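You operate a simulated robot arm through the tools that you are given. There is no shell and no other tool.

Carry out the task below with a simulated two-armed robot. There is one attempt and no reset: what you move stays moved.

## Task
Set the small gold arc to yellow light at its brightest.
Fine: the arc on the long bench; white plug into the white rail's grey socket, then that rail on, then the green button of the white controller.
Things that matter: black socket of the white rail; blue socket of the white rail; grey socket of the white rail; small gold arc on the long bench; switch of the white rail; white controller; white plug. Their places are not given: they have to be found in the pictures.

Only the result counts: the job must be done as asked and must still hold three seconds after the hand-in. Knocking over, shifting, dropping, spilling or breaking anything else fails it.

## Robot
Two 7-joint arms with fingered hands on one trunk that stands fixed in place. Base frame: the origin is at the foot of the trunk, x ahead of it, y to its left, z up. Units: m, degrees, N and s.
The left shoulder is at [0.04, 0.147, 1.204], the right one opposite. With the tool pointing down near the work surface each hand reaches from about 0.24 to 0.7 m from the base axis, measured 20 degrees to its own side. Payload 4 kg a hand.
The tool frame of a hand sits at the grasp point between the pads (the TCP): z along the fingers, y along the line on which they close. The tips reach 0.026 m beyond it. The gripper opens to 0.148 m; its body begins 0.073 m behind the TCP. The gripper is a hand of 3 fingers: y runs from the thumb to the fingers, the wrist lies at [0, 0, -0.224] in the tool frame, and closing takes about 1.5 s.
Orientation is told as [roll, pitch, yaw] about the base's x, y, z axes, in that order, counted from this pose: with the fingers straight down and closing along the base's y, the tool's x points along the base's -x, its y along +y and its z along -z.

## Interface
- The arms move only by the tool drive_tool. It takes "left_series", "right_series" or both (then of equal length, played together; a hand with none holds still); each is a list of rows, each a list of 2 entries, a list of its own where there are three numbers: the shift along the tool's x, y, z in units of 20 mm (1.0 is 20 mm), then the turn, a rotation vector about the tool's x, y, z in units of 6 degrees (1.0 is 6 degrees). In form: [[[x, y, z], [rx, ry, rz]], ...]. A call has 1 to 20 rows; each row shifts and turns the commanded pose from where the row before left it, along the tool's axes as they then stand. "left_grip" and "right_grip" are, for a hand that has rows, the closure in counts, from 0 (fully open) to 255 (shut), set as the call begins (left out, the last holds). A call with a number of a shift or a turn outside -1 to 1 is refused whole. Rows are played at 5 a second. More than 0.05 m and 8.6 degrees between two rows, or a gripper value outside its range, and nothing of the call is played. A pose out of reach is approached as far as the arm can. The call stops where the force on the tool passes 40 N (or 10 N more than at its start, if that is more) or the arm is blocked; 0.2 s more then pass. The fingers move at their own pace (about 0.108 m/s each) and stop on an object; they squeeze with about 22 N. The grip force told is the motor's: it shows also when the fingers shut on nothing. Time passes only in rows, and 0.2 s behind the last, so rows that do not move let the fingers close. The reply holds the time, the measured pose of the TCP, the force on the tool along the base axes, the opening and the grip force, in the units named above and with some noise, with the torque about the TCP (base axes, N m) and any sound that the robot's microphone picked up.
- Cameras (640 x 400 px; columns grow to the right, rows downward): "scene" is now at [0.098, 0.0404, 1.4297]; the picture's right is [0.45, -0.89, 0.00], its down [-0.54, -0.27, -0.80] and it looks along [0.71, 0.36, -0.60] (base axes); focal length 333 px, centre (320, 200). "left" rides on the left gripper at [-0.068, -0.039, -0.09] in its tool frame; the picture's right is [0.50, -0.87, 0.00], its down [0.66, 0.38, -0.65] and it looks along [0.57, 0.33, 0.76] (tool axes); focal length 222 px, centre (320, 200). "right" rides on the right gripper at [0.068, -0.039, -0.09] in its tool frame; the picture's right is [0.50, 0.87, 0.00], its down [-0.66, 0.38, -0.65] and it looks along [-0.57, 0.33, 0.76] (tool axes); focal length 222 px, centre (320, 200).
- snapshot(camera): a new picture of that camera. It takes no simulated time.
- lift_body(by): moves the trunk up (or, below 0, down) by that many m; the arms and the scene camera ride with it, the base frame stays. It gives what a move gives, with no picture.
- curl_fingers(finger1, finger2, thumb_bend, hand): sets how far each is bent, from 0 (flat) to 1 (curled in); at 0.3 the hand is open as for a grip, at 0.7 the pads meet at the TCP. One left out holds its place. A second passes; each finger stops where it meets its share of the squeeze, and holds until it gets a number again. A gripper value or a shape takes the hand back. It gives what a move gives, with no picture; readings hold the bend of each and the force on the fingers (four entries, about 0 where the hand has none), thumb and palm.
- preshape(shape, hand): the hand has 3 fingers and takes this shape, open, in about a second: jaw (thumb against the fingers, like two jaws); tri (thumb and two fingers); tip (a fingertip pinch); poke (one finger out to press); point (the index stretched); flat (the hand flat); cup (the hand cupped); fist (a fist). The gripper value then closes the fingers along that shape, each until it touches; the sizes above hold for jaw. It gives what a move gives, with no picture.
- aim_head(pan, tilt): turns the head with the scene camera to pan (to the left, within 86 degrees either way) and tilt (down, from -29 to 69), counted from straight ahead of the robot. It gives what a move gives.
- locate(camera, pixels): for up to 12 pixels [column, row] of the newest picture of that camera ("zoom" is the newest enlarged one), the place [x, y, z] in the base frame of the surface seen there, good to about 0.003 m. It takes no simulated time.
- inspect(camera, box): a new picture of the part [left, top, right, bottom] of that camera's present view, enlarged. It takes no simulated time.
- job_done(): hands the job in; it is judged then, once.

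Leave the grippers open and the arms clear of the work at the hand-in unless told otherwise.

The tools are called after "Request:" as a command line: name --argument value ..., lists and objects as JSON in quotes. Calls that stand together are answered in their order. drive_tool: Moves the arms, as the interface text tells. Its arguments: {"type":"object","properties":{"left_series":{"type":"array","items":{"type":"array"}},"left_grip":{"type":"number"},"right_series":{"type":"array","items":{"type":"array"}},"right_grip":{"type":"number"}},"required":[]} The other tools are called the same way: lift_body (by) moves the trunk up or down; preshape (shape, hand) gives the hand a shape; curl_fingers (finger1, finger2, thumb_bend, hand) moves the fingers one by one; aim_head (pan, tilt) turns the head that bears the scene camera; snapshot (camera) takes a picture; locate (camera, pixels) gives the place of the surface under pixels of a picture; inspect (camera, box) takes an enlarged picture of a part of a camera's view; job_done () hands the job in.

At the start:

```text
time: 0.0
left_ee_pos: [0.3799, 0.4177, 1.1164]
left_ee_rot: [-0.1, 0.0, 0.1]
left_force: [-0.1, 0.2, 0.3]
left_wrist_torque: [-0.01, 0.0, -0.02]
left_grip_width: 0.1478
left_grip_force: 0.0
left_shape: jaw
left_bend: [0.3, 0.3, 0.3]
left_finger forces: [0.1, 0.1, 0.1, 0.0, 0.0, 0.0]
right_ee_pos: [0.4472, 0.0611, 1.1334]
right_ee_rot: [0.0, 0.1, 0.0]
right_force: [0.0, -1.2, 0.4]
right_wrist_torque: [-0.01, 0.01, 0.02]
right_grip_width: 0.148
right_grip_force: 0.1
right_shape: jaw
right_bend: [0.3, 0.3, 0.3]
right_finger forces: [0.0, 0.0, 0.0, 0.0, 0.0, 0.0]
trunk travel left (down, up): [-0.375, 0.131]
head pan, tilt (commanded): [26.5, 37.0]
```

scene: 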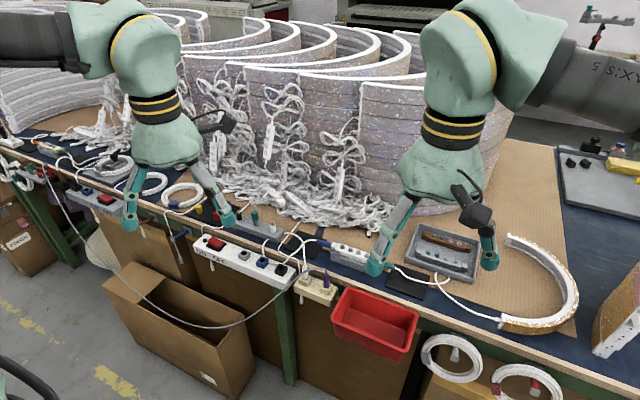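
right: 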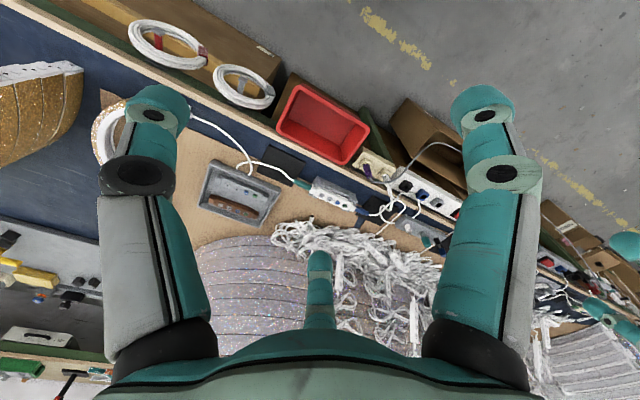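
left: 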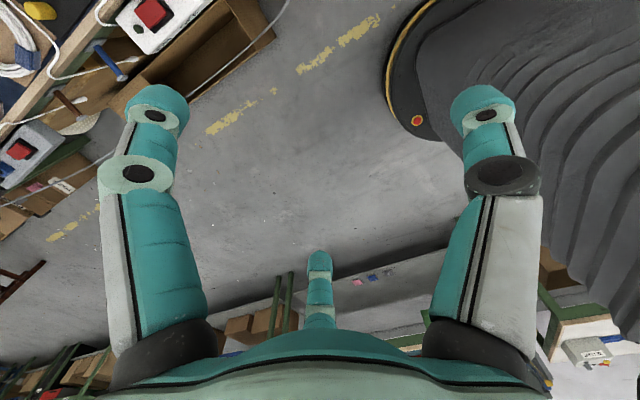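

I see the bench with two arms over it; a white rail with a red switch and sockets sits near (245,262), a controller near (350,255), and the gold arc at right (540,290). I'll enlarge these areas first.

Request:
inspect --camera "scene" --box '[180, 200, 340, 300]'

Request:
inspect --camera "scene" --box '[280, 210, 440, 310]'

Request:
inspect --camera "scene" --box '[0, 100, 240, 250]'

Request:
inspect --camera "scene" --box '[400, 200, 640, 350]'

```text
4.00 times, centred on (260, 250) of scene
```

zoom: 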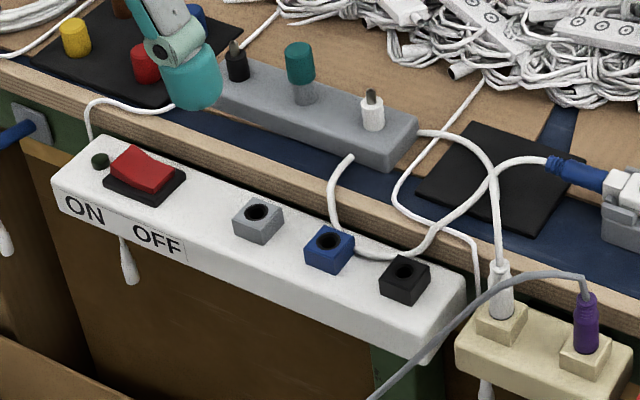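

```text
4.00 times, centred on (360, 260) of scene
```

zoom: 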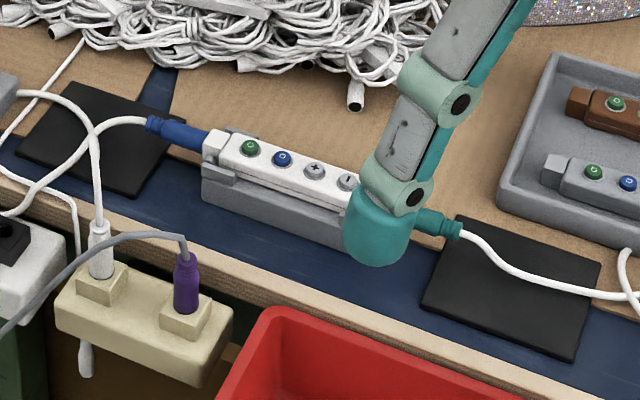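

```text
2.67 times, centred on (120, 175) of scene
```

zoom: 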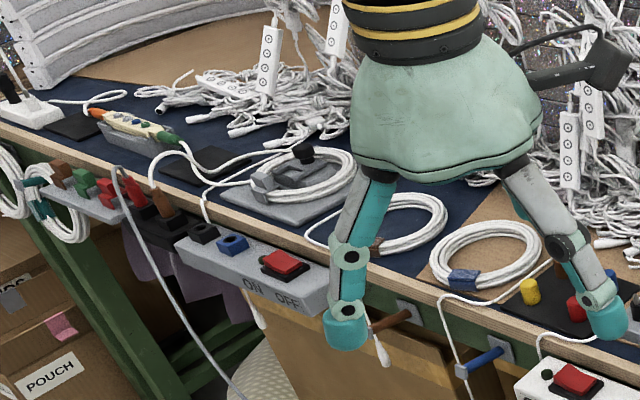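

```text
2.67 times, centred on (520, 275) of scene
```

zoom: 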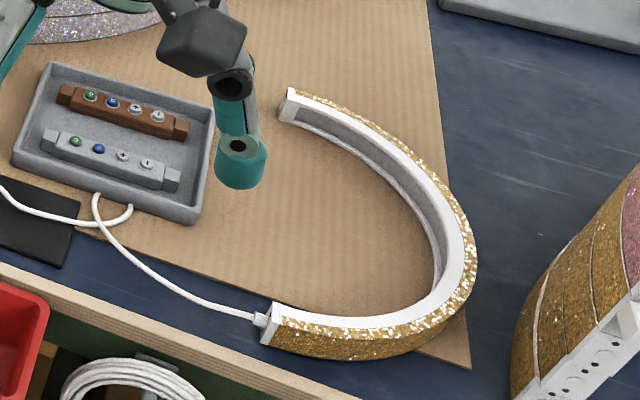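

Next I enlarge further around the grey holder with the upright white plug near (273,227), the cream rail near (305,285) and the controller, to trace the cables.

Request:
inspect --camera "scene" --box '[230, 200, 310, 250]'

Request:
inspect --camera "scene" --box '[260, 225, 340, 275]'

Request:
inspect --camera "scene" --box '[320, 230, 400, 280]'

Request:
inspect --camera "scene" --box '[190, 225, 270, 275]'

```text
8.00 times, centred on (270, 225) of scene
```

zoom: 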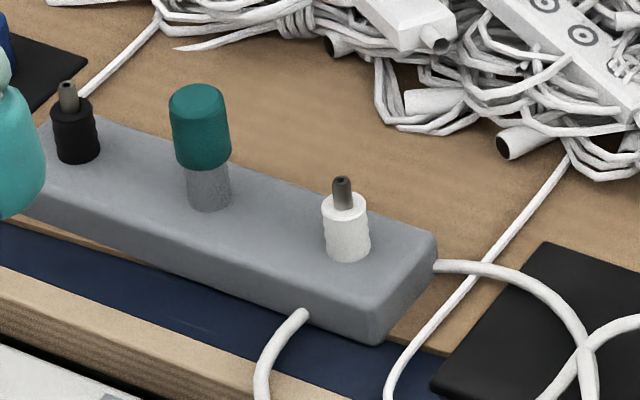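

```text
8.00 times, centred on (300, 250) of scene
```

zoom: 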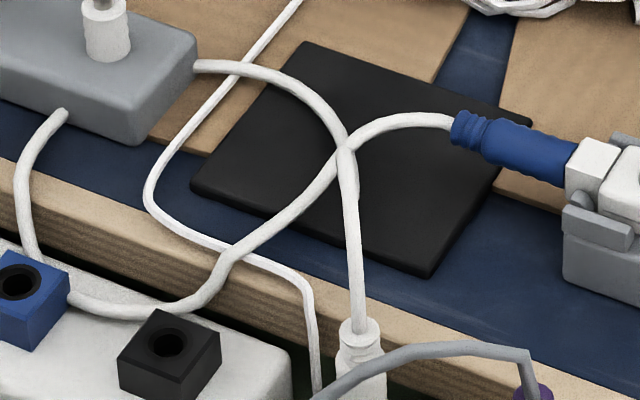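

```text
8.00 times, centred on (360, 255) of scene
```

zoom: 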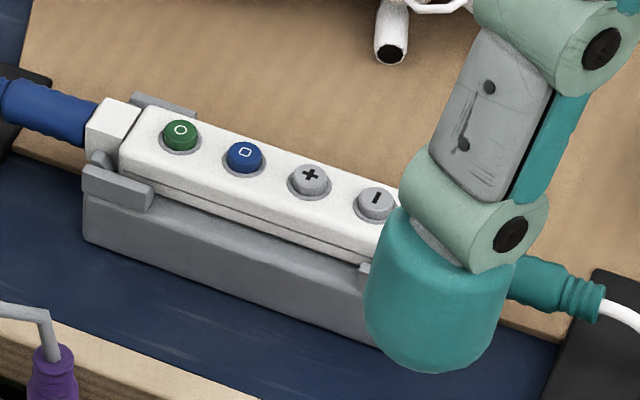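

```text
8.00 times, centred on (230, 250) of scene
```

zoom: 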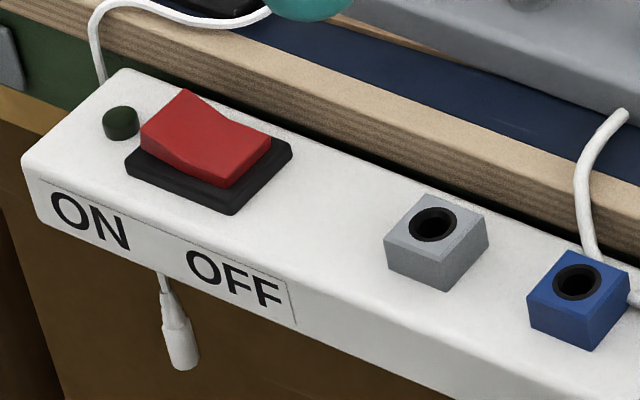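

The white cable from the grey block ends in a white plug sitting in the cream rail (about (305,272)). I measure the key places: the white plug, the sockets, the switch, the controller buttons, the cream rail and the bench edge.

Request:
snapshot --camera "scene"

Request:
locate --camera "scene" --pixels '[[305, 265], [305, 277], [326, 278], [244, 253], [262, 260], [281, 267], [210, 243], [221, 247], [343, 247], [351, 250], [359, 253], [367, 255]]'

Request:
inspect --camera "scene" --box '[280, 250, 360, 300]'

```text
taken
```

scene: 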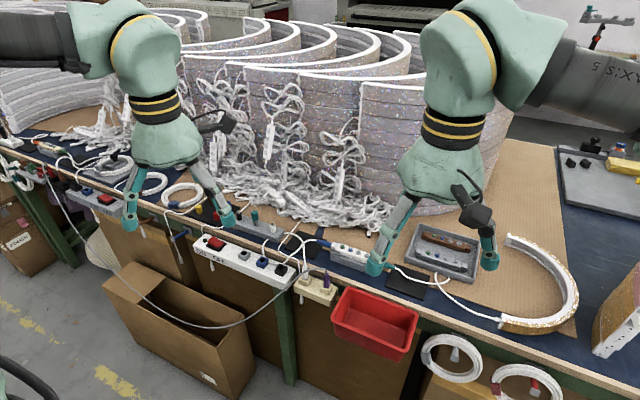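

```text
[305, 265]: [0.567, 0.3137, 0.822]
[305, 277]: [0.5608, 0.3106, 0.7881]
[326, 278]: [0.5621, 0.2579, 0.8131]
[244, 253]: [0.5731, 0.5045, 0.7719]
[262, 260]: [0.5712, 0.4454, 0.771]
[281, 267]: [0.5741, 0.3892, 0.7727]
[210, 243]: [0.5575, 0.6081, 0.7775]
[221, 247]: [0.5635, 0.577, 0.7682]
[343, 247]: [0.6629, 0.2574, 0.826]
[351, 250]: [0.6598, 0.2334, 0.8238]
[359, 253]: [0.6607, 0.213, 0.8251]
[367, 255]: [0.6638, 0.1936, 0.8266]
```

```text
8.00 times, centred on (320, 275) of scene
```

zoom: 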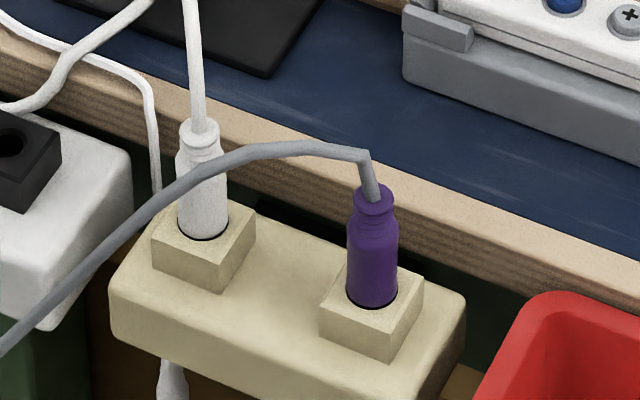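

The rails hang in front of the bench edge at x≈0.57, z≈0.77. I zoom in very close on the white upright item on the grey block, on the white plug in the cream rail, and on the cable ends.

Request:
inspect --camera "scene" --box '[252, 215, 292, 240]'

Request:
inspect --camera "scene" --box '[285, 255, 325, 280]'

Request:
inspect --camera "scene" --box '[285, 230, 325, 255]'

Request:
inspect --camera "scene" --box '[255, 230, 295, 255]'

Request:
snapshot --camera "right"

Request:
inspect --camera "right" --box '[280, 130, 480, 255]'

```text
16.00 times, centred on (272, 228) of scene
```

zoom: 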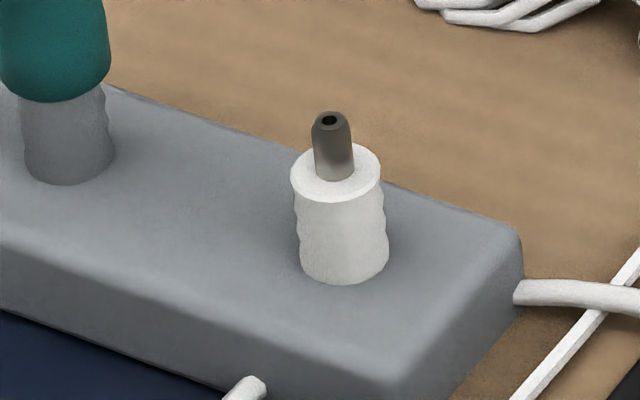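

```text
16.00 times, centred on (305, 268) of scene
```

zoom: 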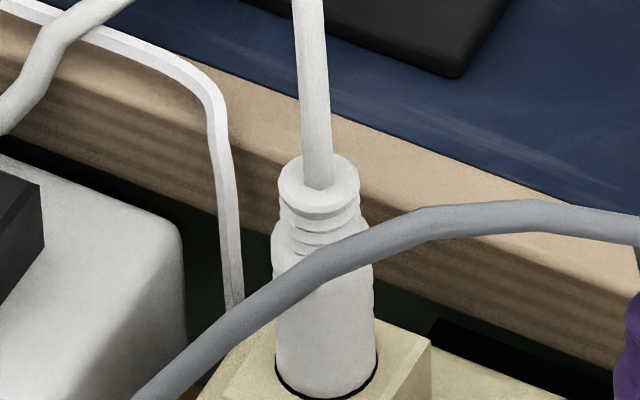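

```text
16.00 times, centred on (305, 242) of scene
```

zoom: 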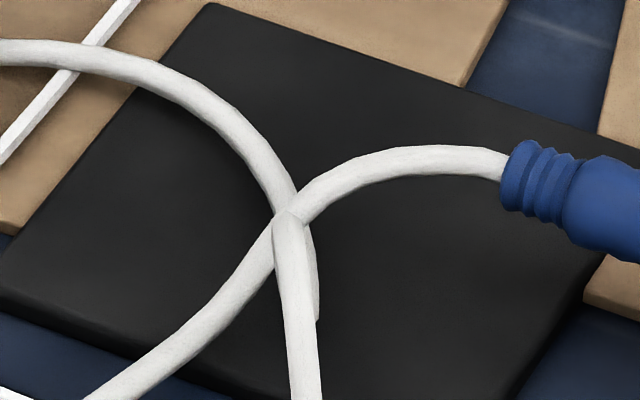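

```text
16.00 times, centred on (275, 242) of scene
```

zoom: 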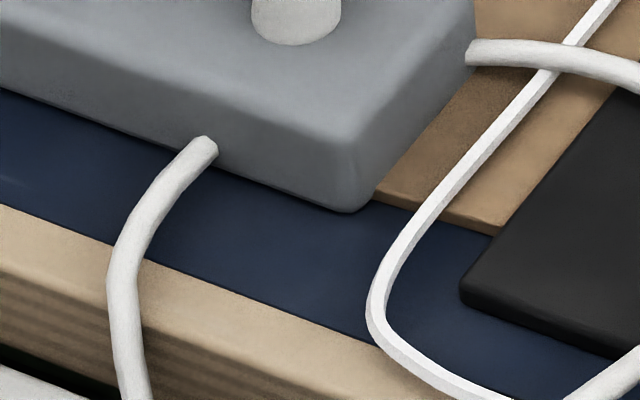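

```text
taken
```

right: 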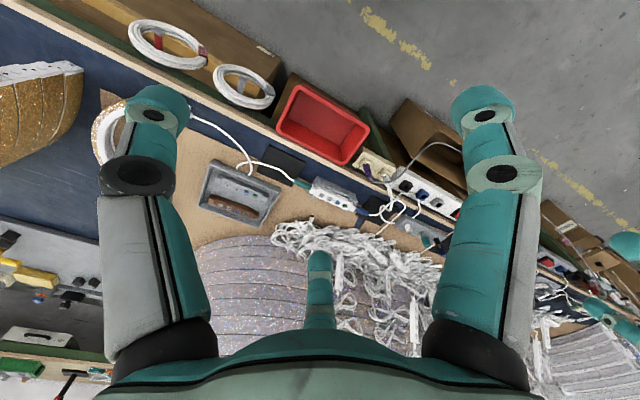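

```text
3.20 times, centred on (380, 192) of right
```

zoom: 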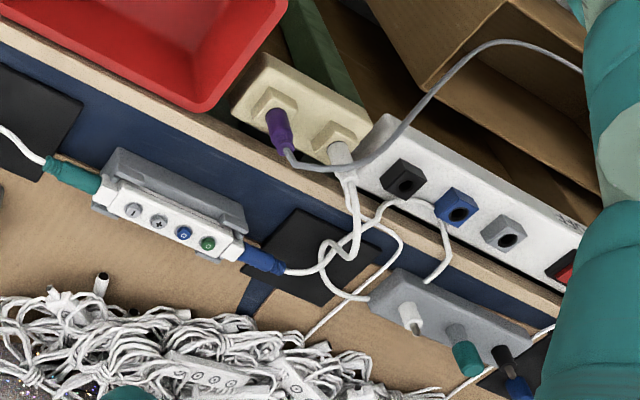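

The white plug in the cream rail is the one with a cable out of its top; the items on the grey block are bare barrel ends. I look at the hands closely to learn the finger geometry before moving.

Request:
inspect --camera "scene" --box '[350, 120, 530, 290]'

Request:
inspect --camera "scene" --box '[100, 100, 260, 240]'

```text
2.35 times, centred on (440, 205) of scene
```

zoom: 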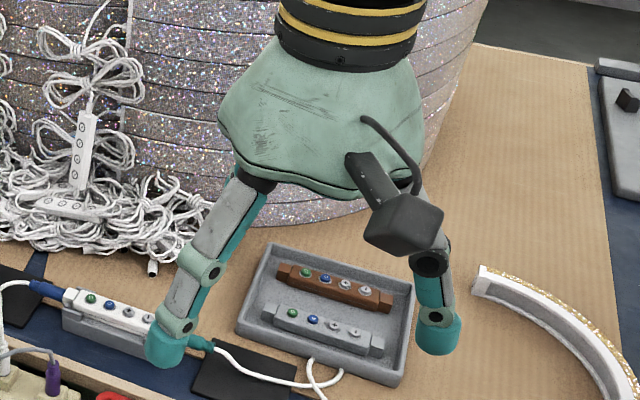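

```text
2.86 times, centred on (180, 170) of scene
```

zoom: 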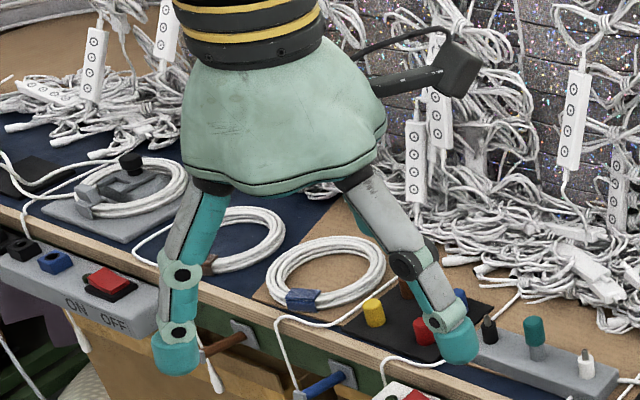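

I take a fresh enlarged view around the cream rail and measure plug top/base, purple plug, bench edge and the grey cable in it.

Request:
inspect --camera "scene" --box '[280, 250, 360, 300]'

Request:
locate --camera "zoom" --pixels '[[203, 128], [195, 60], [203, 150], [203, 225], [203, 268], [175, 230], [290, 150], [372, 200], [372, 290], [300, 245], [260, 160], [260, 130]]'

Request:
locate --camera "zoom" --pixels '[[240, 290], [130, 290], [440, 300], [100, 150], [20, 190], [50, 300], [310, 105], [60, 70], [470, 215], [150, 165], [120, 225], [530, 320]]'

```text
8.00 times, centred on (320, 275) of scene
```

zoom: 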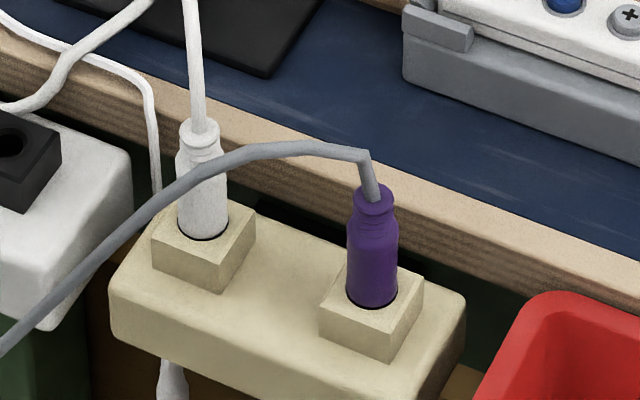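

```text
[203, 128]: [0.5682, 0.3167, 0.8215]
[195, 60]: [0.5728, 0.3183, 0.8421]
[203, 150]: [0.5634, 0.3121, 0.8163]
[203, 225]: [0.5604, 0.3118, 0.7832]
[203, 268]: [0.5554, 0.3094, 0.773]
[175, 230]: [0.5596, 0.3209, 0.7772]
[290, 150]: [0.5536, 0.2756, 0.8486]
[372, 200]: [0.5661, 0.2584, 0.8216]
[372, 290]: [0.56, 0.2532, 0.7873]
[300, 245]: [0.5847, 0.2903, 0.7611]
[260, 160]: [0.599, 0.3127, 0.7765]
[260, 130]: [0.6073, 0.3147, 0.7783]
```

```text
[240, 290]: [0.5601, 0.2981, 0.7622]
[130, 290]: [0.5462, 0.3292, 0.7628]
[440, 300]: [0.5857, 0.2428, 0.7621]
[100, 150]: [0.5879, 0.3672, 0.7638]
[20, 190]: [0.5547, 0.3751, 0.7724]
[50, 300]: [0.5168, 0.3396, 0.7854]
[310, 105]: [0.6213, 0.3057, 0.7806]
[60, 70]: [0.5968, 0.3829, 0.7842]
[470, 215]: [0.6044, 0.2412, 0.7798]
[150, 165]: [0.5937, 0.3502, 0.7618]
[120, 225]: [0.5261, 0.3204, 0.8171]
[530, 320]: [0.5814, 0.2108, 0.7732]
```

Bench top is z≈0.780 with its front edge at x≈0.60; the white plug axis is about (0.567, 0.316), body from z≈0.776 to 0.822; the purple plug and its grey cable lie 5 cm to its right and in front. Before anything else I test the left hand's shapes in free air, beginning with "tip".

Request:
preshape --shape "tip" --hand "left"

Request:
snapshot --camera "left"

Request:
inspect --camera "scene" --box '[90, 90, 270, 230]'

```text
time: 0.9
left_ee_pos: [0.3803, 0.4185, 1.1151]
left_ee_rot: [0.0, 0.0, 0.1]
left_force: [-0.1, 0.1, -0.6]
left_wrist_torque: [-0.01, 0.01, 0.02]
left_grip_width: 0.1477
left_grip_force: 0.1
left_shape: tip
left_bend: [0.3, 0.3, 0.3]
left_finger forces: [0.0, 0.0, 0.1, 0.1, 0.0, 0.0]
right_ee_pos: [0.4469, 0.0609, 1.1325]
right_ee_rot: [0.0, 0.2, 0.1]
right_force: [0.1, -0.4, 0.5]
right_wrist_torque: [0.0, -0.03, 0.0]
right_grip_width: 0.1483
right_grip_force: 0.1
right_shape: jaw
right_bend: [0.3, 0.3, 0.3]
right_finger forces: [0.0, 0.0, 0.1, 0.1, 0.1, 0.0]
trunk travel left (down, up): [-0.375, 0.131]
head pan, tilt (commanded): [26.5, 37.0]
```

```text
taken
```

left: 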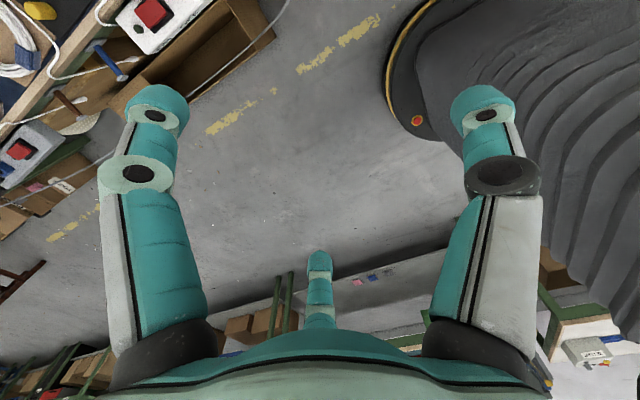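

```text
2.86 times, centred on (180, 160) of scene
```

zoom: 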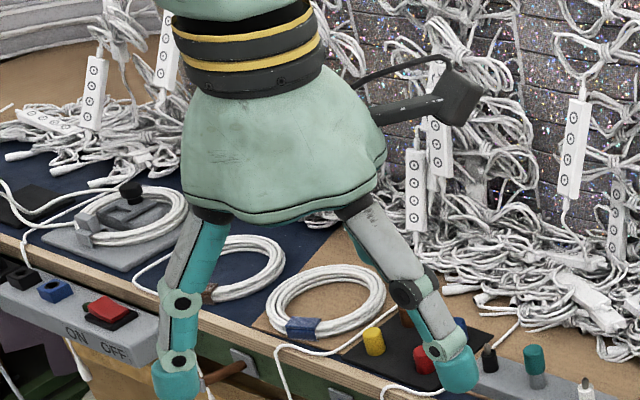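

Tip looks the same when open (three fingers spread at 120°). I close it in free air to see how the fingertips come together.

Request:
drive_tool --left_series '[[[0, 0, 0], [0, 0, 0]], [[0, 0, 0], [0, 0, 0]], [[0, 0, 0], [0, 0, 0]], [[0, 0, 0], [0, 0, 0]], [[0, 0, 0], [0, 0, 0]], [[0, 0, 0], [0, 0, 0]], [[0, 0, 0], [0, 0, 0]], [[0, 0, 0], [0, 0, 0]]]' --left_grip 200

Request:
snapshot --camera "left"

Request:
inspect --camera "scene" --box '[90, 90, 270, 230]'

```text
time: 2.7
left_ee_pos: [0.3794, 0.4183, 1.1147]
left_ee_rot: [0.1, -0.1, 0.1]
left_force: [0.9, -0.1, 0.0]
left_wrist_torque: [-0.02, 0.01, -0.03]
left_grip_width: 0.0324
left_grip_force: 0.1
left_shape: tip
left_bend: [0.76, 0.76, 0.7]
left_finger forces: [0.0, 0.1, 0.0, 0.0, 0.0, 0.0]
right_ee_pos: [0.4463, 0.0606, 1.133]
right_ee_rot: [0.2, 0.2, 0.0]
right_force: [-0.3, -0.3, -0.2]
right_wrist_torque: [0.04, 0.03, 0.0]
right_grip_width: 0.1477
right_grip_force: 0.0
right_shape: jaw
right_bend: [0.3, 0.3, 0.3]
right_finger forces: [0.0, 0.1, 0.0, 0.0, 0.0, 0.0]
trunk travel left (down, up): [-0.375, 0.131]
head pan, tilt (commanded): [26.5, 37.0]
```

```text
taken
```

left: 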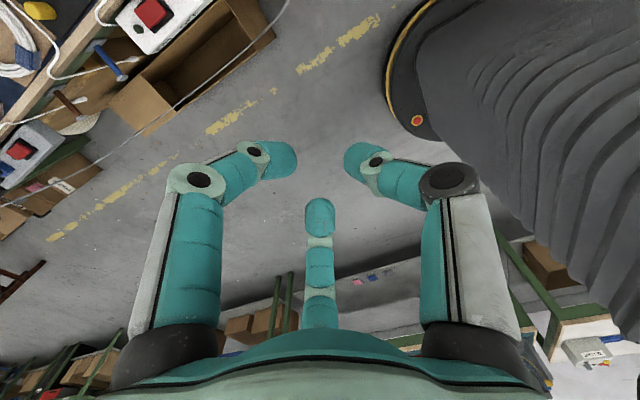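

```text
2.86 times, centred on (180, 160) of scene
```

zoom: 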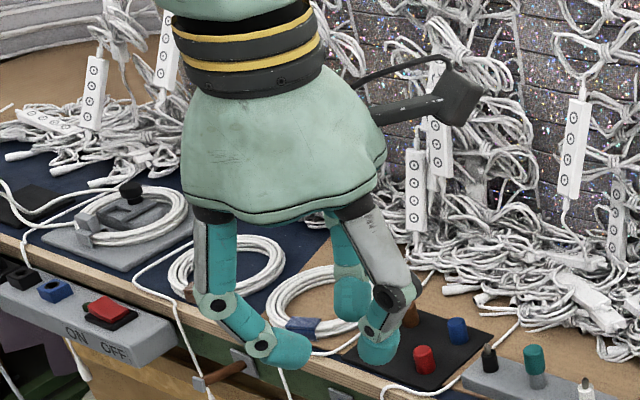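

In "tip" all three fingers curl radially toward the TCP. I compare how "jaw" closes.

Request:
preshape --shape "jaw" --hand "left"

Request:
drive_tool --left_series '[[[0, 0, 0], [0, 0, 0]], [[0, 0, 0], [0, 0, 0]], [[0, 0, 0], [0, 0, 0]], [[0, 0, 0], [0, 0, 0]], [[0, 0, 0], [0, 0, 0]], [[0, 0, 0], [0, 0, 0]], [[0, 0, 0], [0, 0, 0]], [[0, 0, 0], [0, 0, 0]]]' --left_grip 200

Request:
snapshot --camera "left"

Request:
inspect --camera "scene" --box '[90, 90, 270, 230]'

```text
time: 3.6
left_ee_pos: [0.3786, 0.4186, 1.1157]
left_ee_rot: [0.0, 0.0, 0.0]
left_force: [-0.7, 0.2, 0.0]
left_wrist_torque: [0.03, 0.04, 0.02]
left_grip_width: 0.1479
left_grip_force: 0.1
left_shape: jaw
left_bend: [0.3, 0.3, 0.3]
left_finger forces: [0.1, 0.0, 0.0, 0.1, 0.0, 0.1]
right_ee_pos: [0.4469, 0.0611, 1.132]
right_ee_rot: [0.0, 0.1, 0.0]
right_force: [0.1, -0.1, 0.4]
right_wrist_torque: [0.01, 0.01, 0.03]
right_grip_width: 0.1476
right_grip_force: 0.0
right_shape: jaw
right_bend: [0.3, 0.3, 0.3]
right_finger forces: [0.0, 0.0, 0.0, 0.0, 0.0, 0.0]
trunk travel left (down, up): [-0.375, 0.131]
head pan, tilt (commanded): [26.5, 37.0]
```

```text
time: 5.4
left_ee_pos: [0.3793, 0.4181, 1.1163]
left_ee_rot: [0.0, 0.0, 0.1]
left_force: [-0.4, -0.1, 0.0]
left_wrist_torque: [0.01, 0.05, 0.02]
left_grip_width: 0.0325
left_grip_force: 0.1
left_shape: jaw
left_bend: [0.76, 0.76, 0.7]
left_finger forces: [0.1, 0.0, 0.0, 0.1, 0.0, 0.0]
right_ee_pos: [0.4465, 0.0609, 1.1327]
right_ee_rot: [0.0, 0.1, 0.0]
right_force: [-0.9, -0.4, -0.2]
right_wrist_torque: [-0.02, 0.03, 0.02]
right_grip_width: 0.148
right_grip_force: 0.0
right_shape: jaw
right_bend: [0.3, 0.3, 0.3]
right_finger forces: [0.0, 0.0, 0.0, 0.0, 0.0, 0.0]
trunk travel left (down, up): [-0.375, 0.131]
head pan, tilt (commanded): [26.5, 37.0]
```

```text
taken
```

left: 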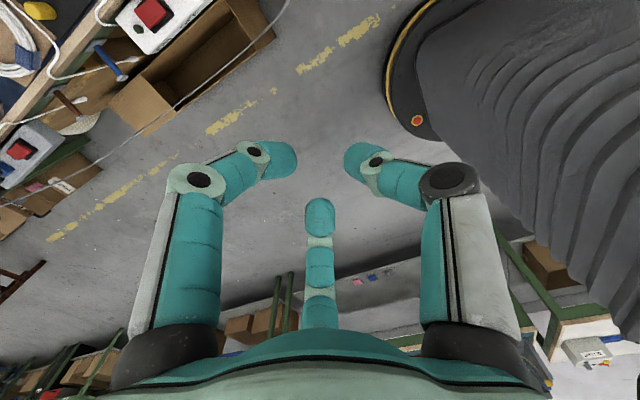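

```text
2.86 times, centred on (180, 160) of scene
```

zoom: 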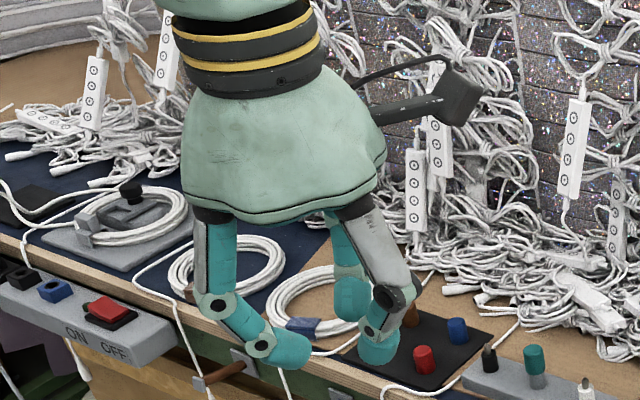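

Jaw closes the same way. I measure the actual finger geometry at this closure with the left camera: tips near (280,160), (360,160), (319,215), knuckles near (195,180), (450,180), and palm edge.

Request:
locate --camera "left" --pixels '[[293, 158], [280, 143], [280, 172], [349, 158], [362, 145], [319, 203], [319, 225], [306, 215], [195, 165], [195, 195], [235, 165], [319, 265]]'

Request:
snapshot --camera "scene"

```text
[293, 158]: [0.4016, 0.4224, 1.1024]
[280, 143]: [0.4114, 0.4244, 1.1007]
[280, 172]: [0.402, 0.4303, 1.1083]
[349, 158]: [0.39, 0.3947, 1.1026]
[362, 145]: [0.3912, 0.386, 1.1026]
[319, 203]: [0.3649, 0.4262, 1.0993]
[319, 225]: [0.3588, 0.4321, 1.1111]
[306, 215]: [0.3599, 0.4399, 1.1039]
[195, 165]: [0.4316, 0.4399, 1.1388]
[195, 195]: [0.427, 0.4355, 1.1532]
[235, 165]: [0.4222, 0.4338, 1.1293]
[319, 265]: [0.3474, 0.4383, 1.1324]
```

```text
taken
```

scene: 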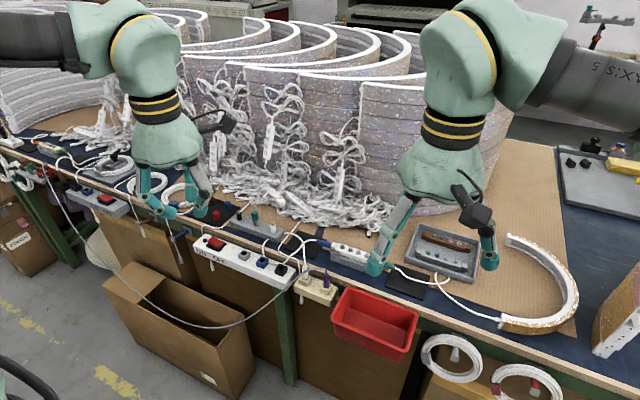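

Fingers are about 16 mm thick; at closure 200 the tips lie ~14 mm below the TCP at ~2 cm radius. Now I measure the white plug's cable path and the grey socket precisely, in enlarged views.

Request:
inspect --camera "scene" --box '[225, 235, 265, 260]'

Request:
locate --camera "zoom" --pixels '[[305, 215], [265, 235], [345, 235], [305, 195], [305, 265], [210, 245], [305, 300], [405, 220], [305, 165], [100, 200], [480, 330], [320, 345]]'

Request:
inspect --camera "scene" --box '[265, 215, 345, 265]'

Request:
locate --camera "zoom" --pixels '[[322, 385], [318, 340], [312, 290], [305, 235], [290, 190], [255, 160], [210, 147], [165, 147], [330, 205], [260, 250], [190, 330], [100, 375]]'

```text
16.00 times, centred on (245, 248) of scene
```

zoom: 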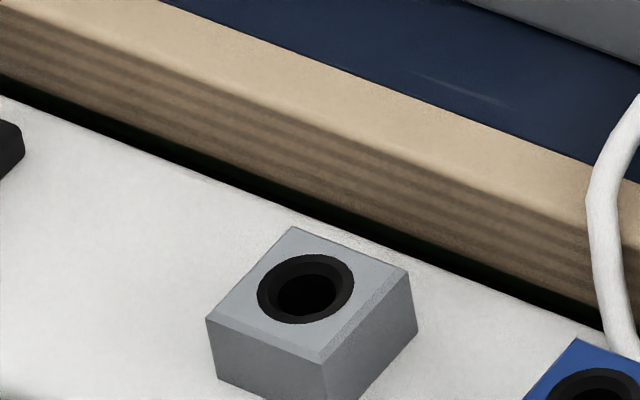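

```text
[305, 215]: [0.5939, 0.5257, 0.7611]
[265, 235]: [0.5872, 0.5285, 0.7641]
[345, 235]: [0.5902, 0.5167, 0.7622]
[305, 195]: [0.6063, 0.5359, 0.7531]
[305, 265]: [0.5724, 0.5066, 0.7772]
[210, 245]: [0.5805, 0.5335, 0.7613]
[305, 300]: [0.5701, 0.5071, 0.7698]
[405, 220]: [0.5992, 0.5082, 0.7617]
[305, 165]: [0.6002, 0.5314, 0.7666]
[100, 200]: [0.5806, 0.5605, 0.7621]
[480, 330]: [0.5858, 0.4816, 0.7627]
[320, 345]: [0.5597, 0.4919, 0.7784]
```

```text
8.00 times, centred on (305, 240) of scene
```

zoom: 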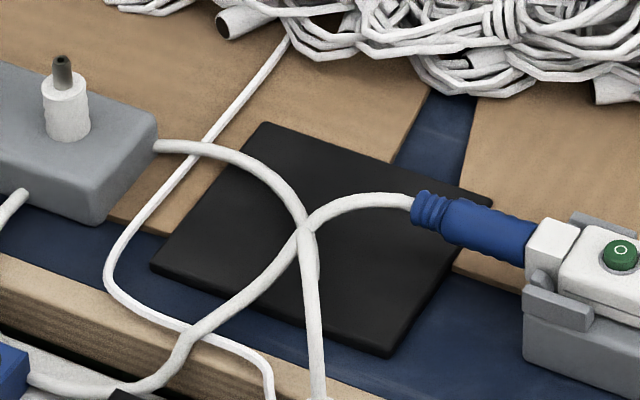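

```text
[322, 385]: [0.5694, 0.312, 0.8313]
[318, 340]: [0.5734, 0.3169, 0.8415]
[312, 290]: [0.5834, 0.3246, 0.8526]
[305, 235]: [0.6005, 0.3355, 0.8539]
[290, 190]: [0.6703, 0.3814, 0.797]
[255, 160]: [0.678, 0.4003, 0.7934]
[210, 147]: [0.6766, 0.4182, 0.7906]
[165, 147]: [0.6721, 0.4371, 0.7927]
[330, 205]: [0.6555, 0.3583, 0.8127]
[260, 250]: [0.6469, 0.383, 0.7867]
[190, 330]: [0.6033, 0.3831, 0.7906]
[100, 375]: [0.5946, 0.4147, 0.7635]
```

Result: grey socket centre ≈ (0.569, 0.502, top 0.778), white plug ≈ (0.569, 0.316). The socket is near the edge of the left hand's reach, so I lower the trunk 0.15 m to bring shoulder and wrist level; both hands stay well above the bench.

Request:
lift_body --by -0.15

Request:
snapshot --camera "scene"

Request:
snapshot --camera "left"

Request:
snapshot --camera "right"

```text
time: 7.2
left_ee_pos: [0.3793, 0.4193, 0.9666]
left_ee_rot: [0.0, 0.1, 0.0]
left_force: [-0.9, 0.9, -0.6]
left_wrist_torque: [0.0, 0.01, 0.02]
left_grip_width: 0.0325
left_grip_force: 0.1
left_shape: jaw
left_bend: [0.76, 0.76, 0.7]
left_finger forces: [0.1, 0.0, 0.0, 0.1, 0.0, 0.1]
right_ee_pos: [0.4462, 0.0607, 0.9838]
right_ee_rot: [0.1, 0.1, 0.0]
right_force: [0.3, 0.8, -0.1]
right_wrist_torque: [0.03, 0.0, 0.0]
right_grip_width: 0.1479
right_grip_force: 0.0
right_shape: jaw
right_bend: [0.3, 0.3, 0.3]
right_finger forces: [0.0, 0.1, 0.1, 0.0, 0.1, 0.0]
trunk travel left (down, up): [-0.225, 0.281]
head pan, tilt (commanded): [26.5, 37.0]
```

```text
taken
```

scene: 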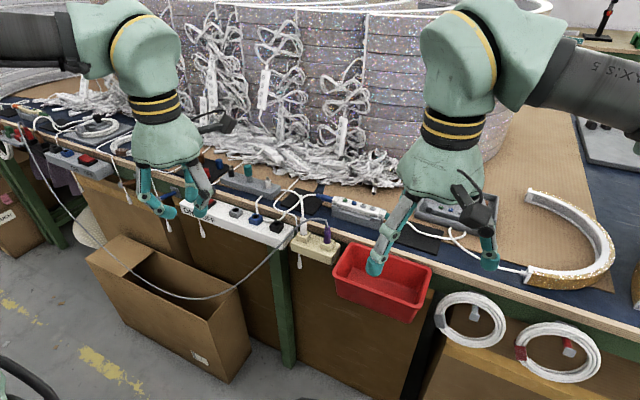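

```text
taken
```

left: 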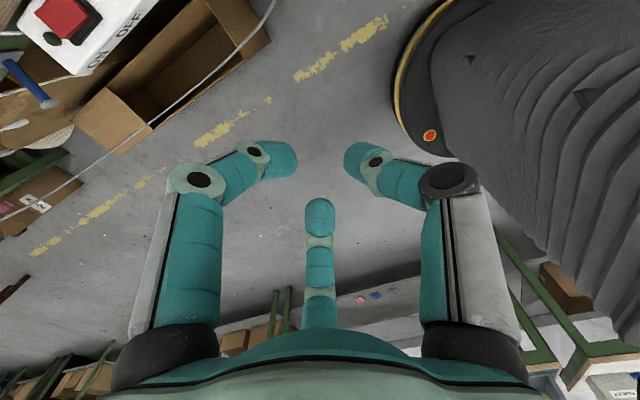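

```text
taken
```

right: 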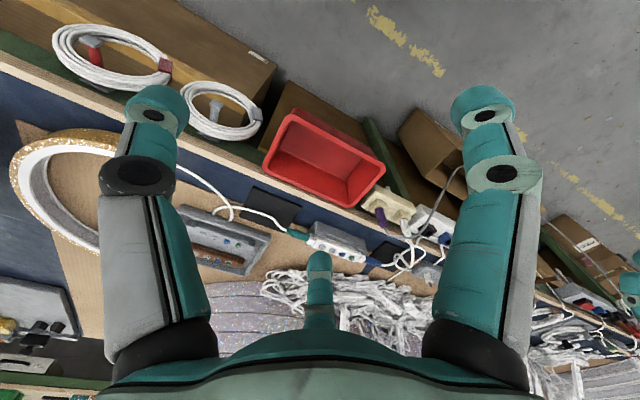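

Both hands are clear. Next I pull the right hand back and to the right, out of view, and turn the left hand 18° in yaw, then carry it at z≈0.965 to above the grey socket (0.569, 0.502) to test reach.

Request:
drive_tool --left_series '[[[0, 0, 0], [0, 0, -1]], [[0, 0, 0], [0, 0, -1]], [[0, 0, 0], [0, 0, -1]], [[-0.938, 0.092, 0], [0, 0, 0]], [[-0.938, 0.092, 0], [0, 0, 0]], [[-0.938, 0.092, 0], [0, 0, 0]], [[-0.938, 0.092, 0], [0, 0, 0]], [[-0.938, 0.092, 0], [0, 0, 0]], [[-0.938, 0.092, 0], [0, 0, 0]], [[-0.938, 0.092, 0], [0, 0, 0]], [[-0.938, 0.092, 0], [0, 0, 0]], [[-0.938, 0.092, 0], [0, 0, 0]], [[-0.938, 0.092, 0], [0, 0, 0]], [[-0.938, 0.092, 0], [0, 0, 0]]]' --right_series '[[[0.31, -0.57, -0.25], [0, 0, 0]], [[0.31, -0.57, -0.25], [0, 0, 0]], [[0.31, -0.57, -0.25], [0, 0, 0]], [[0.31, -0.57, -0.25], [0, 0, 0]], [[0.31, -0.57, -0.25], [0, 0, 0]], [[0.31, -0.57, -0.25], [0, 0, 0]], [[0.31, -0.57, -0.25], [0, 0, 0]], [[0.31, -0.57, -0.25], [0, 0, 0]], [[0.31, -0.57, -0.25], [0, 0, 0]], [[0.31, -0.57, -0.25], [0, 0, 0]], [[0.31, -0.57, -0.25], [0, 0, 0]], [[0.31, -0.57, -0.25], [0, 0, 0]], [[0.31, -0.57, -0.25], [0, 0, 0]], [[0.31, -0.57, -0.25], [0, 0, 0]]]'

Request:
snapshot --camera "scene"

Request:
snapshot --camera "left"

```text
time: 10.2
left_ee_pos: [0.5687, 0.4987, 0.9664]
left_ee_rot: [0.0, 0.0, 18.1]
left_force: [-0.2, -0.8, 0.3]
left_wrist_torque: [0.01, -0.03, -0.01]
left_grip_width: 0.0322
left_grip_force: 0.0
left_shape: jaw
left_bend: [0.76, 0.76, 0.7]
left_finger forces: [0.1, 0.0, 0.0, 0.0, 0.0, 0.0]
right_ee_pos: [0.3616, -0.0989, 1.0546]
right_ee_rot: [0.2, 0.1, -0.1]
right_force: [0.0, 0.3, 0.6]
right_wrist_torque: [-0.01, -0.01, -0.04]
right_grip_width: 0.148
right_grip_force: 0.1
right_shape: jaw
right_bend: [0.3, 0.3, 0.3]
right_finger forces: [0.1, 0.0, 0.0, 0.0, 0.0, 0.0]
trunk travel left (down, up): [-0.225, 0.281]
head pan, tilt (commanded): [26.5, 37.0]
```

```text
taken
```

scene: 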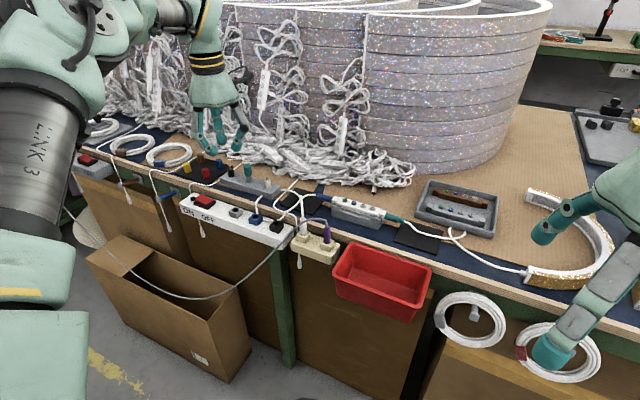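

```text
taken
```

left: 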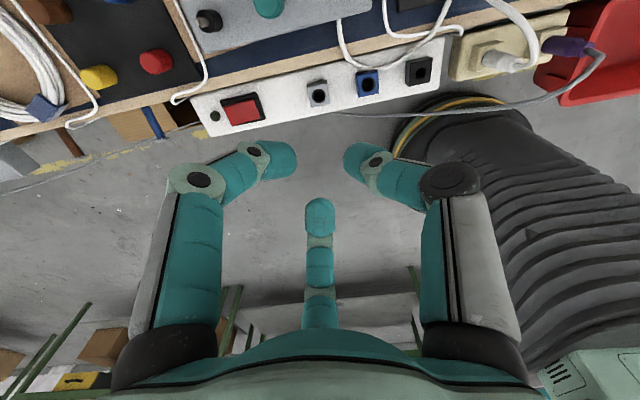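

The reach over the grey socket works. From the left camera I can see the rail's sockets from above at (317,92), (368,83), (418,72) and the white plug at (510,60). I enlarge to measure them again from this view.

Request:
inspect --camera "left" --box '[280, 50, 440, 150]'

Request:
locate --camera "zoom" --pixels '[[148, 145], [148, 172], [105, 150], [190, 145], [130, 210], [350, 135], [552, 88], [100, 195], [200, 190]]'

Request:
inspect --camera "left" --box '[440, 0, 600, 100]'

Request:
inspect --camera "scene" --box '[170, 170, 290, 245]'

Request:
inspect --camera "scene" --box '[270, 190, 350, 270]'

```text
4.00 times, centred on (360, 100) of left
```

zoom: 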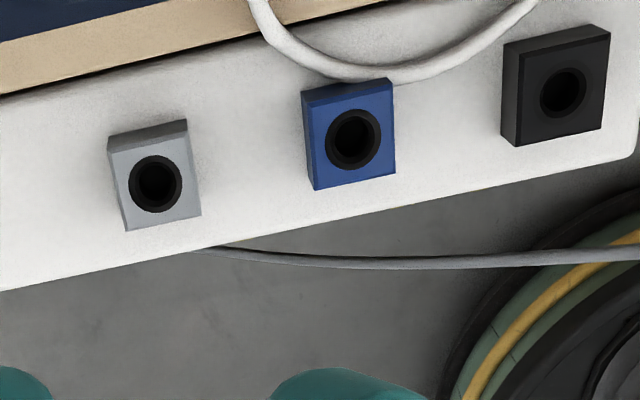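

```text
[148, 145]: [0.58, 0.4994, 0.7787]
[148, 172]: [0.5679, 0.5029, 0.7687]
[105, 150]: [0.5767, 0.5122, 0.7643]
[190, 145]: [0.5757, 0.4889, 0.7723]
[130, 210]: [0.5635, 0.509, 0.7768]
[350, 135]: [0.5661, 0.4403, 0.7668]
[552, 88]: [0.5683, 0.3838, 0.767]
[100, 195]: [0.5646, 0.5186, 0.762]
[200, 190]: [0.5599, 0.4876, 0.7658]
```

```text
4.00 times, centred on (520, 50) of left
```

zoom: 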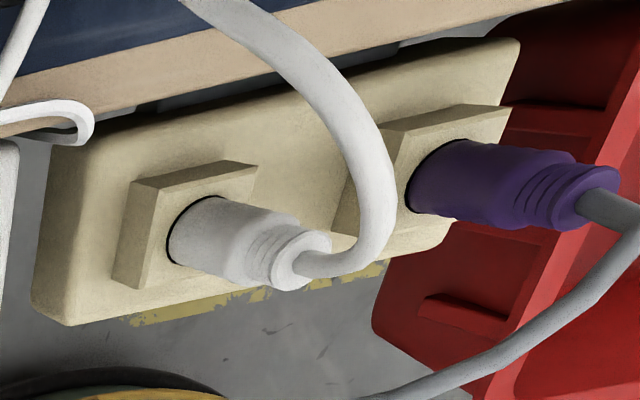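

```text
5.33 times, centred on (230, 208) of scene
```

zoom: 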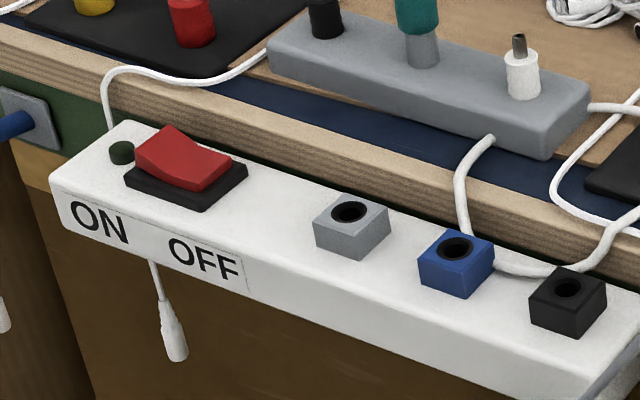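

```text
5.00 times, centred on (310, 230) of scene
```

zoom: 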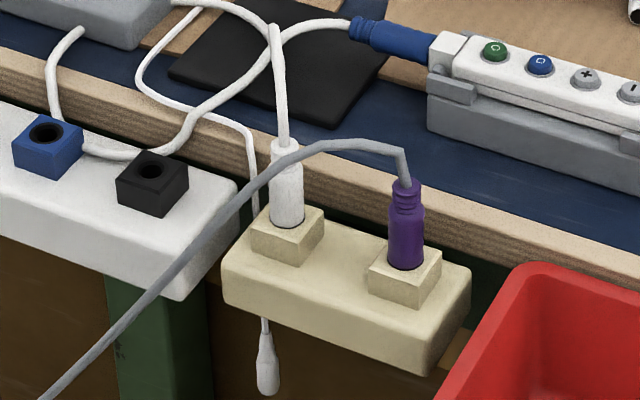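

Measurements agree (grey socket ≈ (0.568, 0.502)). Now I turn the left hand 4° more so its fingers fall between the plug's own cable (on the +x side) and the grey cable in front, go above the white plug (0.569, 0.316) and come down to z≈0.88, above everything.

Request:
drive_tool --left_series '[[[0, 0, 0], [0, 0, -0.667]], [[0.377, -0.942, 0], [0, 0, 0]], [[0.377, -0.942, 0], [0, 0, 0]], [[0.377, -0.942, 0], [0, 0, 0]], [[0.377, -0.942, 0], [0, 0, 0]], [[0.377, -0.942, 0], [0, 0, 0]], [[0.377, -0.942, 0], [0, 0, 0]], [[0.377, -0.942, 0], [0, 0, 0]], [[0.377, -0.942, 0], [0, 0, 0]], [[0.377, -0.942, 0], [0, 0, 0]], [[0, 0, 0.86], [0, 0, 0]], [[0, 0, 0.86], [0, 0, 0]], [[0, 0, 0.86], [0, 0, 0]], [[0, 0, 0.86], [0, 0, 0]], [[0, 0, 0.86], [0, 0, 0]]]' --left_grip 195

Request:
snapshot --camera "left"

Request:
inspect --camera "scene" --box '[240, 130, 400, 270]'

```text
time: 13.3
left_ee_pos: [0.5727, 0.3186, 0.8796]
left_ee_rot: [0.0, 0.0, 22.1]
left_force: [-0.5, -0.2, -0.3]
left_wrist_torque: [-0.01, 0.01, -0.01]
left_grip_width: 0.0344
left_grip_force: 0.0
left_shape: jaw
left_bend: [0.76, 0.76, 0.7]
left_finger forces: [0.1, 0.0, 0.0, 0.0, 0.0, 0.0]
right_ee_pos: [0.3612, -0.098, 1.0538]
right_ee_rot: [0.0, 0.1, 0.0]
right_force: [-0.9, -0.2, -0.4]
right_wrist_torque: [0.01, 0.0, -0.03]
right_grip_width: 0.1478
right_grip_force: 0.1
right_shape: jaw
right_bend: [0.3, 0.3, 0.3]
right_finger forces: [0.0, 0.0, 0.0, 0.0, 0.0, 0.0]
trunk travel left (down, up): [-0.225, 0.281]
head pan, tilt (commanded): [26.5, 37.0]
```

```text
taken
```

left: 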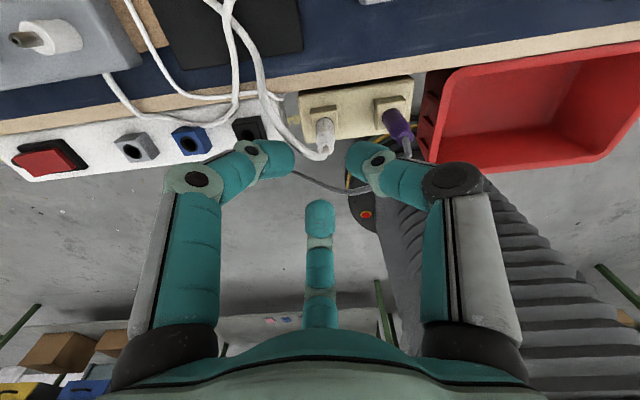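

```text
2.86 times, centred on (320, 200) of scene
```

zoom: 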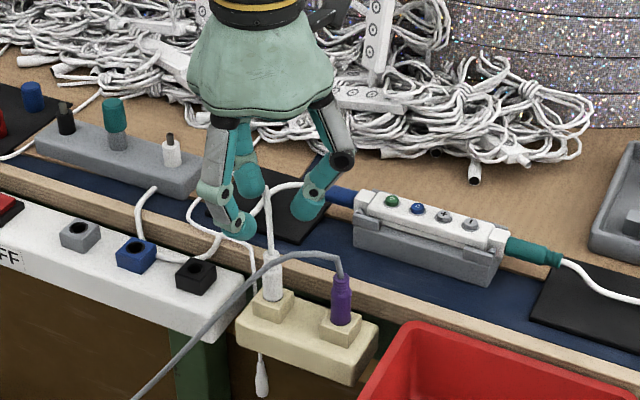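

The hand is above the plug, measured (0.573, 0.319, 0.880). I re-measure the plug's axis from this lower view for the final alignment.

Request:
inspect --camera "scene" --box '[290, 205, 354, 245]'

Request:
locate --camera "zoom" --pixels '[[135, 100], [135, 120], [135, 150], [135, 180], [135, 200], [110, 90], [60, 150], [160, 90], [220, 80], [270, 105], [285, 120], [135, 85]]'

Request:
inspect --camera "left" --box '[260, 90, 420, 190]'

```text
10.00 times, centred on (322, 225) of scene
```

zoom: 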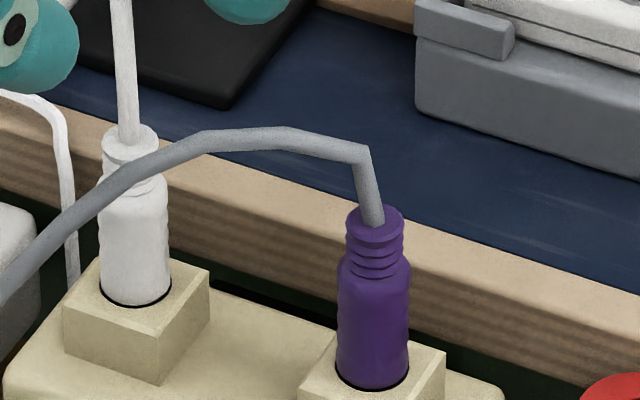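

```text
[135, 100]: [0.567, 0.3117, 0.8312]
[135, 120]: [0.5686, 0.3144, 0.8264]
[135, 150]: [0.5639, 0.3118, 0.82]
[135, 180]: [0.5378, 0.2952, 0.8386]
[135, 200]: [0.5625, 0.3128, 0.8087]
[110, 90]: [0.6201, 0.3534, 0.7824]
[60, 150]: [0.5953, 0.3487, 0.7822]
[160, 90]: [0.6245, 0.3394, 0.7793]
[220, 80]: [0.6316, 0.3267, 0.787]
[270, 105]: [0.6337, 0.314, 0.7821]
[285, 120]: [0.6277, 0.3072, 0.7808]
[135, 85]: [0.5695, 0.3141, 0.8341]
```

```text
4.00 times, centred on (340, 140) of left
```

zoom: 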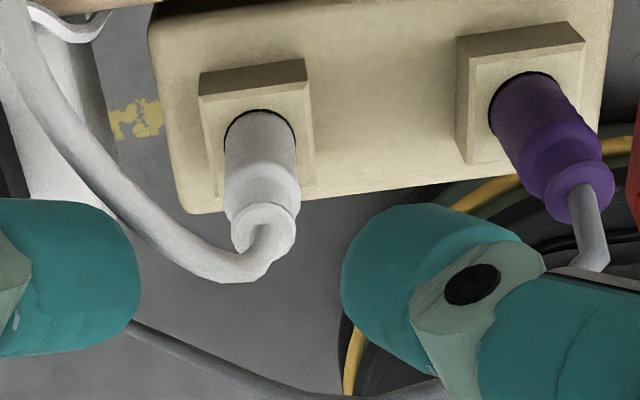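

The scene view gives the plug axis at (0.569, 0.316). I cross-check it with the left camera's zoom, at the plug flange and body and the two visible fingertips.

Request:
locate --camera "zoom" --pixels '[[266, 212], [266, 180], [262, 150], [232, 170], [295, 165], [240, 235], [285, 225], [265, 240], [130, 270], [350, 270], [262, 120], [550, 130]]'

```text
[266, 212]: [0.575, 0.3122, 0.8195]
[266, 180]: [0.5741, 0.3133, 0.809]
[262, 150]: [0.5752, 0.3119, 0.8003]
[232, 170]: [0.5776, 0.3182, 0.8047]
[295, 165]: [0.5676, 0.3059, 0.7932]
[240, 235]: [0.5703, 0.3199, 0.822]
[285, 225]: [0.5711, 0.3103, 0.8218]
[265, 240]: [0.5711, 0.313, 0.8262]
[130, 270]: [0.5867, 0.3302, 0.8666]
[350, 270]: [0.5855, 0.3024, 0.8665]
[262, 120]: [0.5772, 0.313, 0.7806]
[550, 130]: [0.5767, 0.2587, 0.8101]
```

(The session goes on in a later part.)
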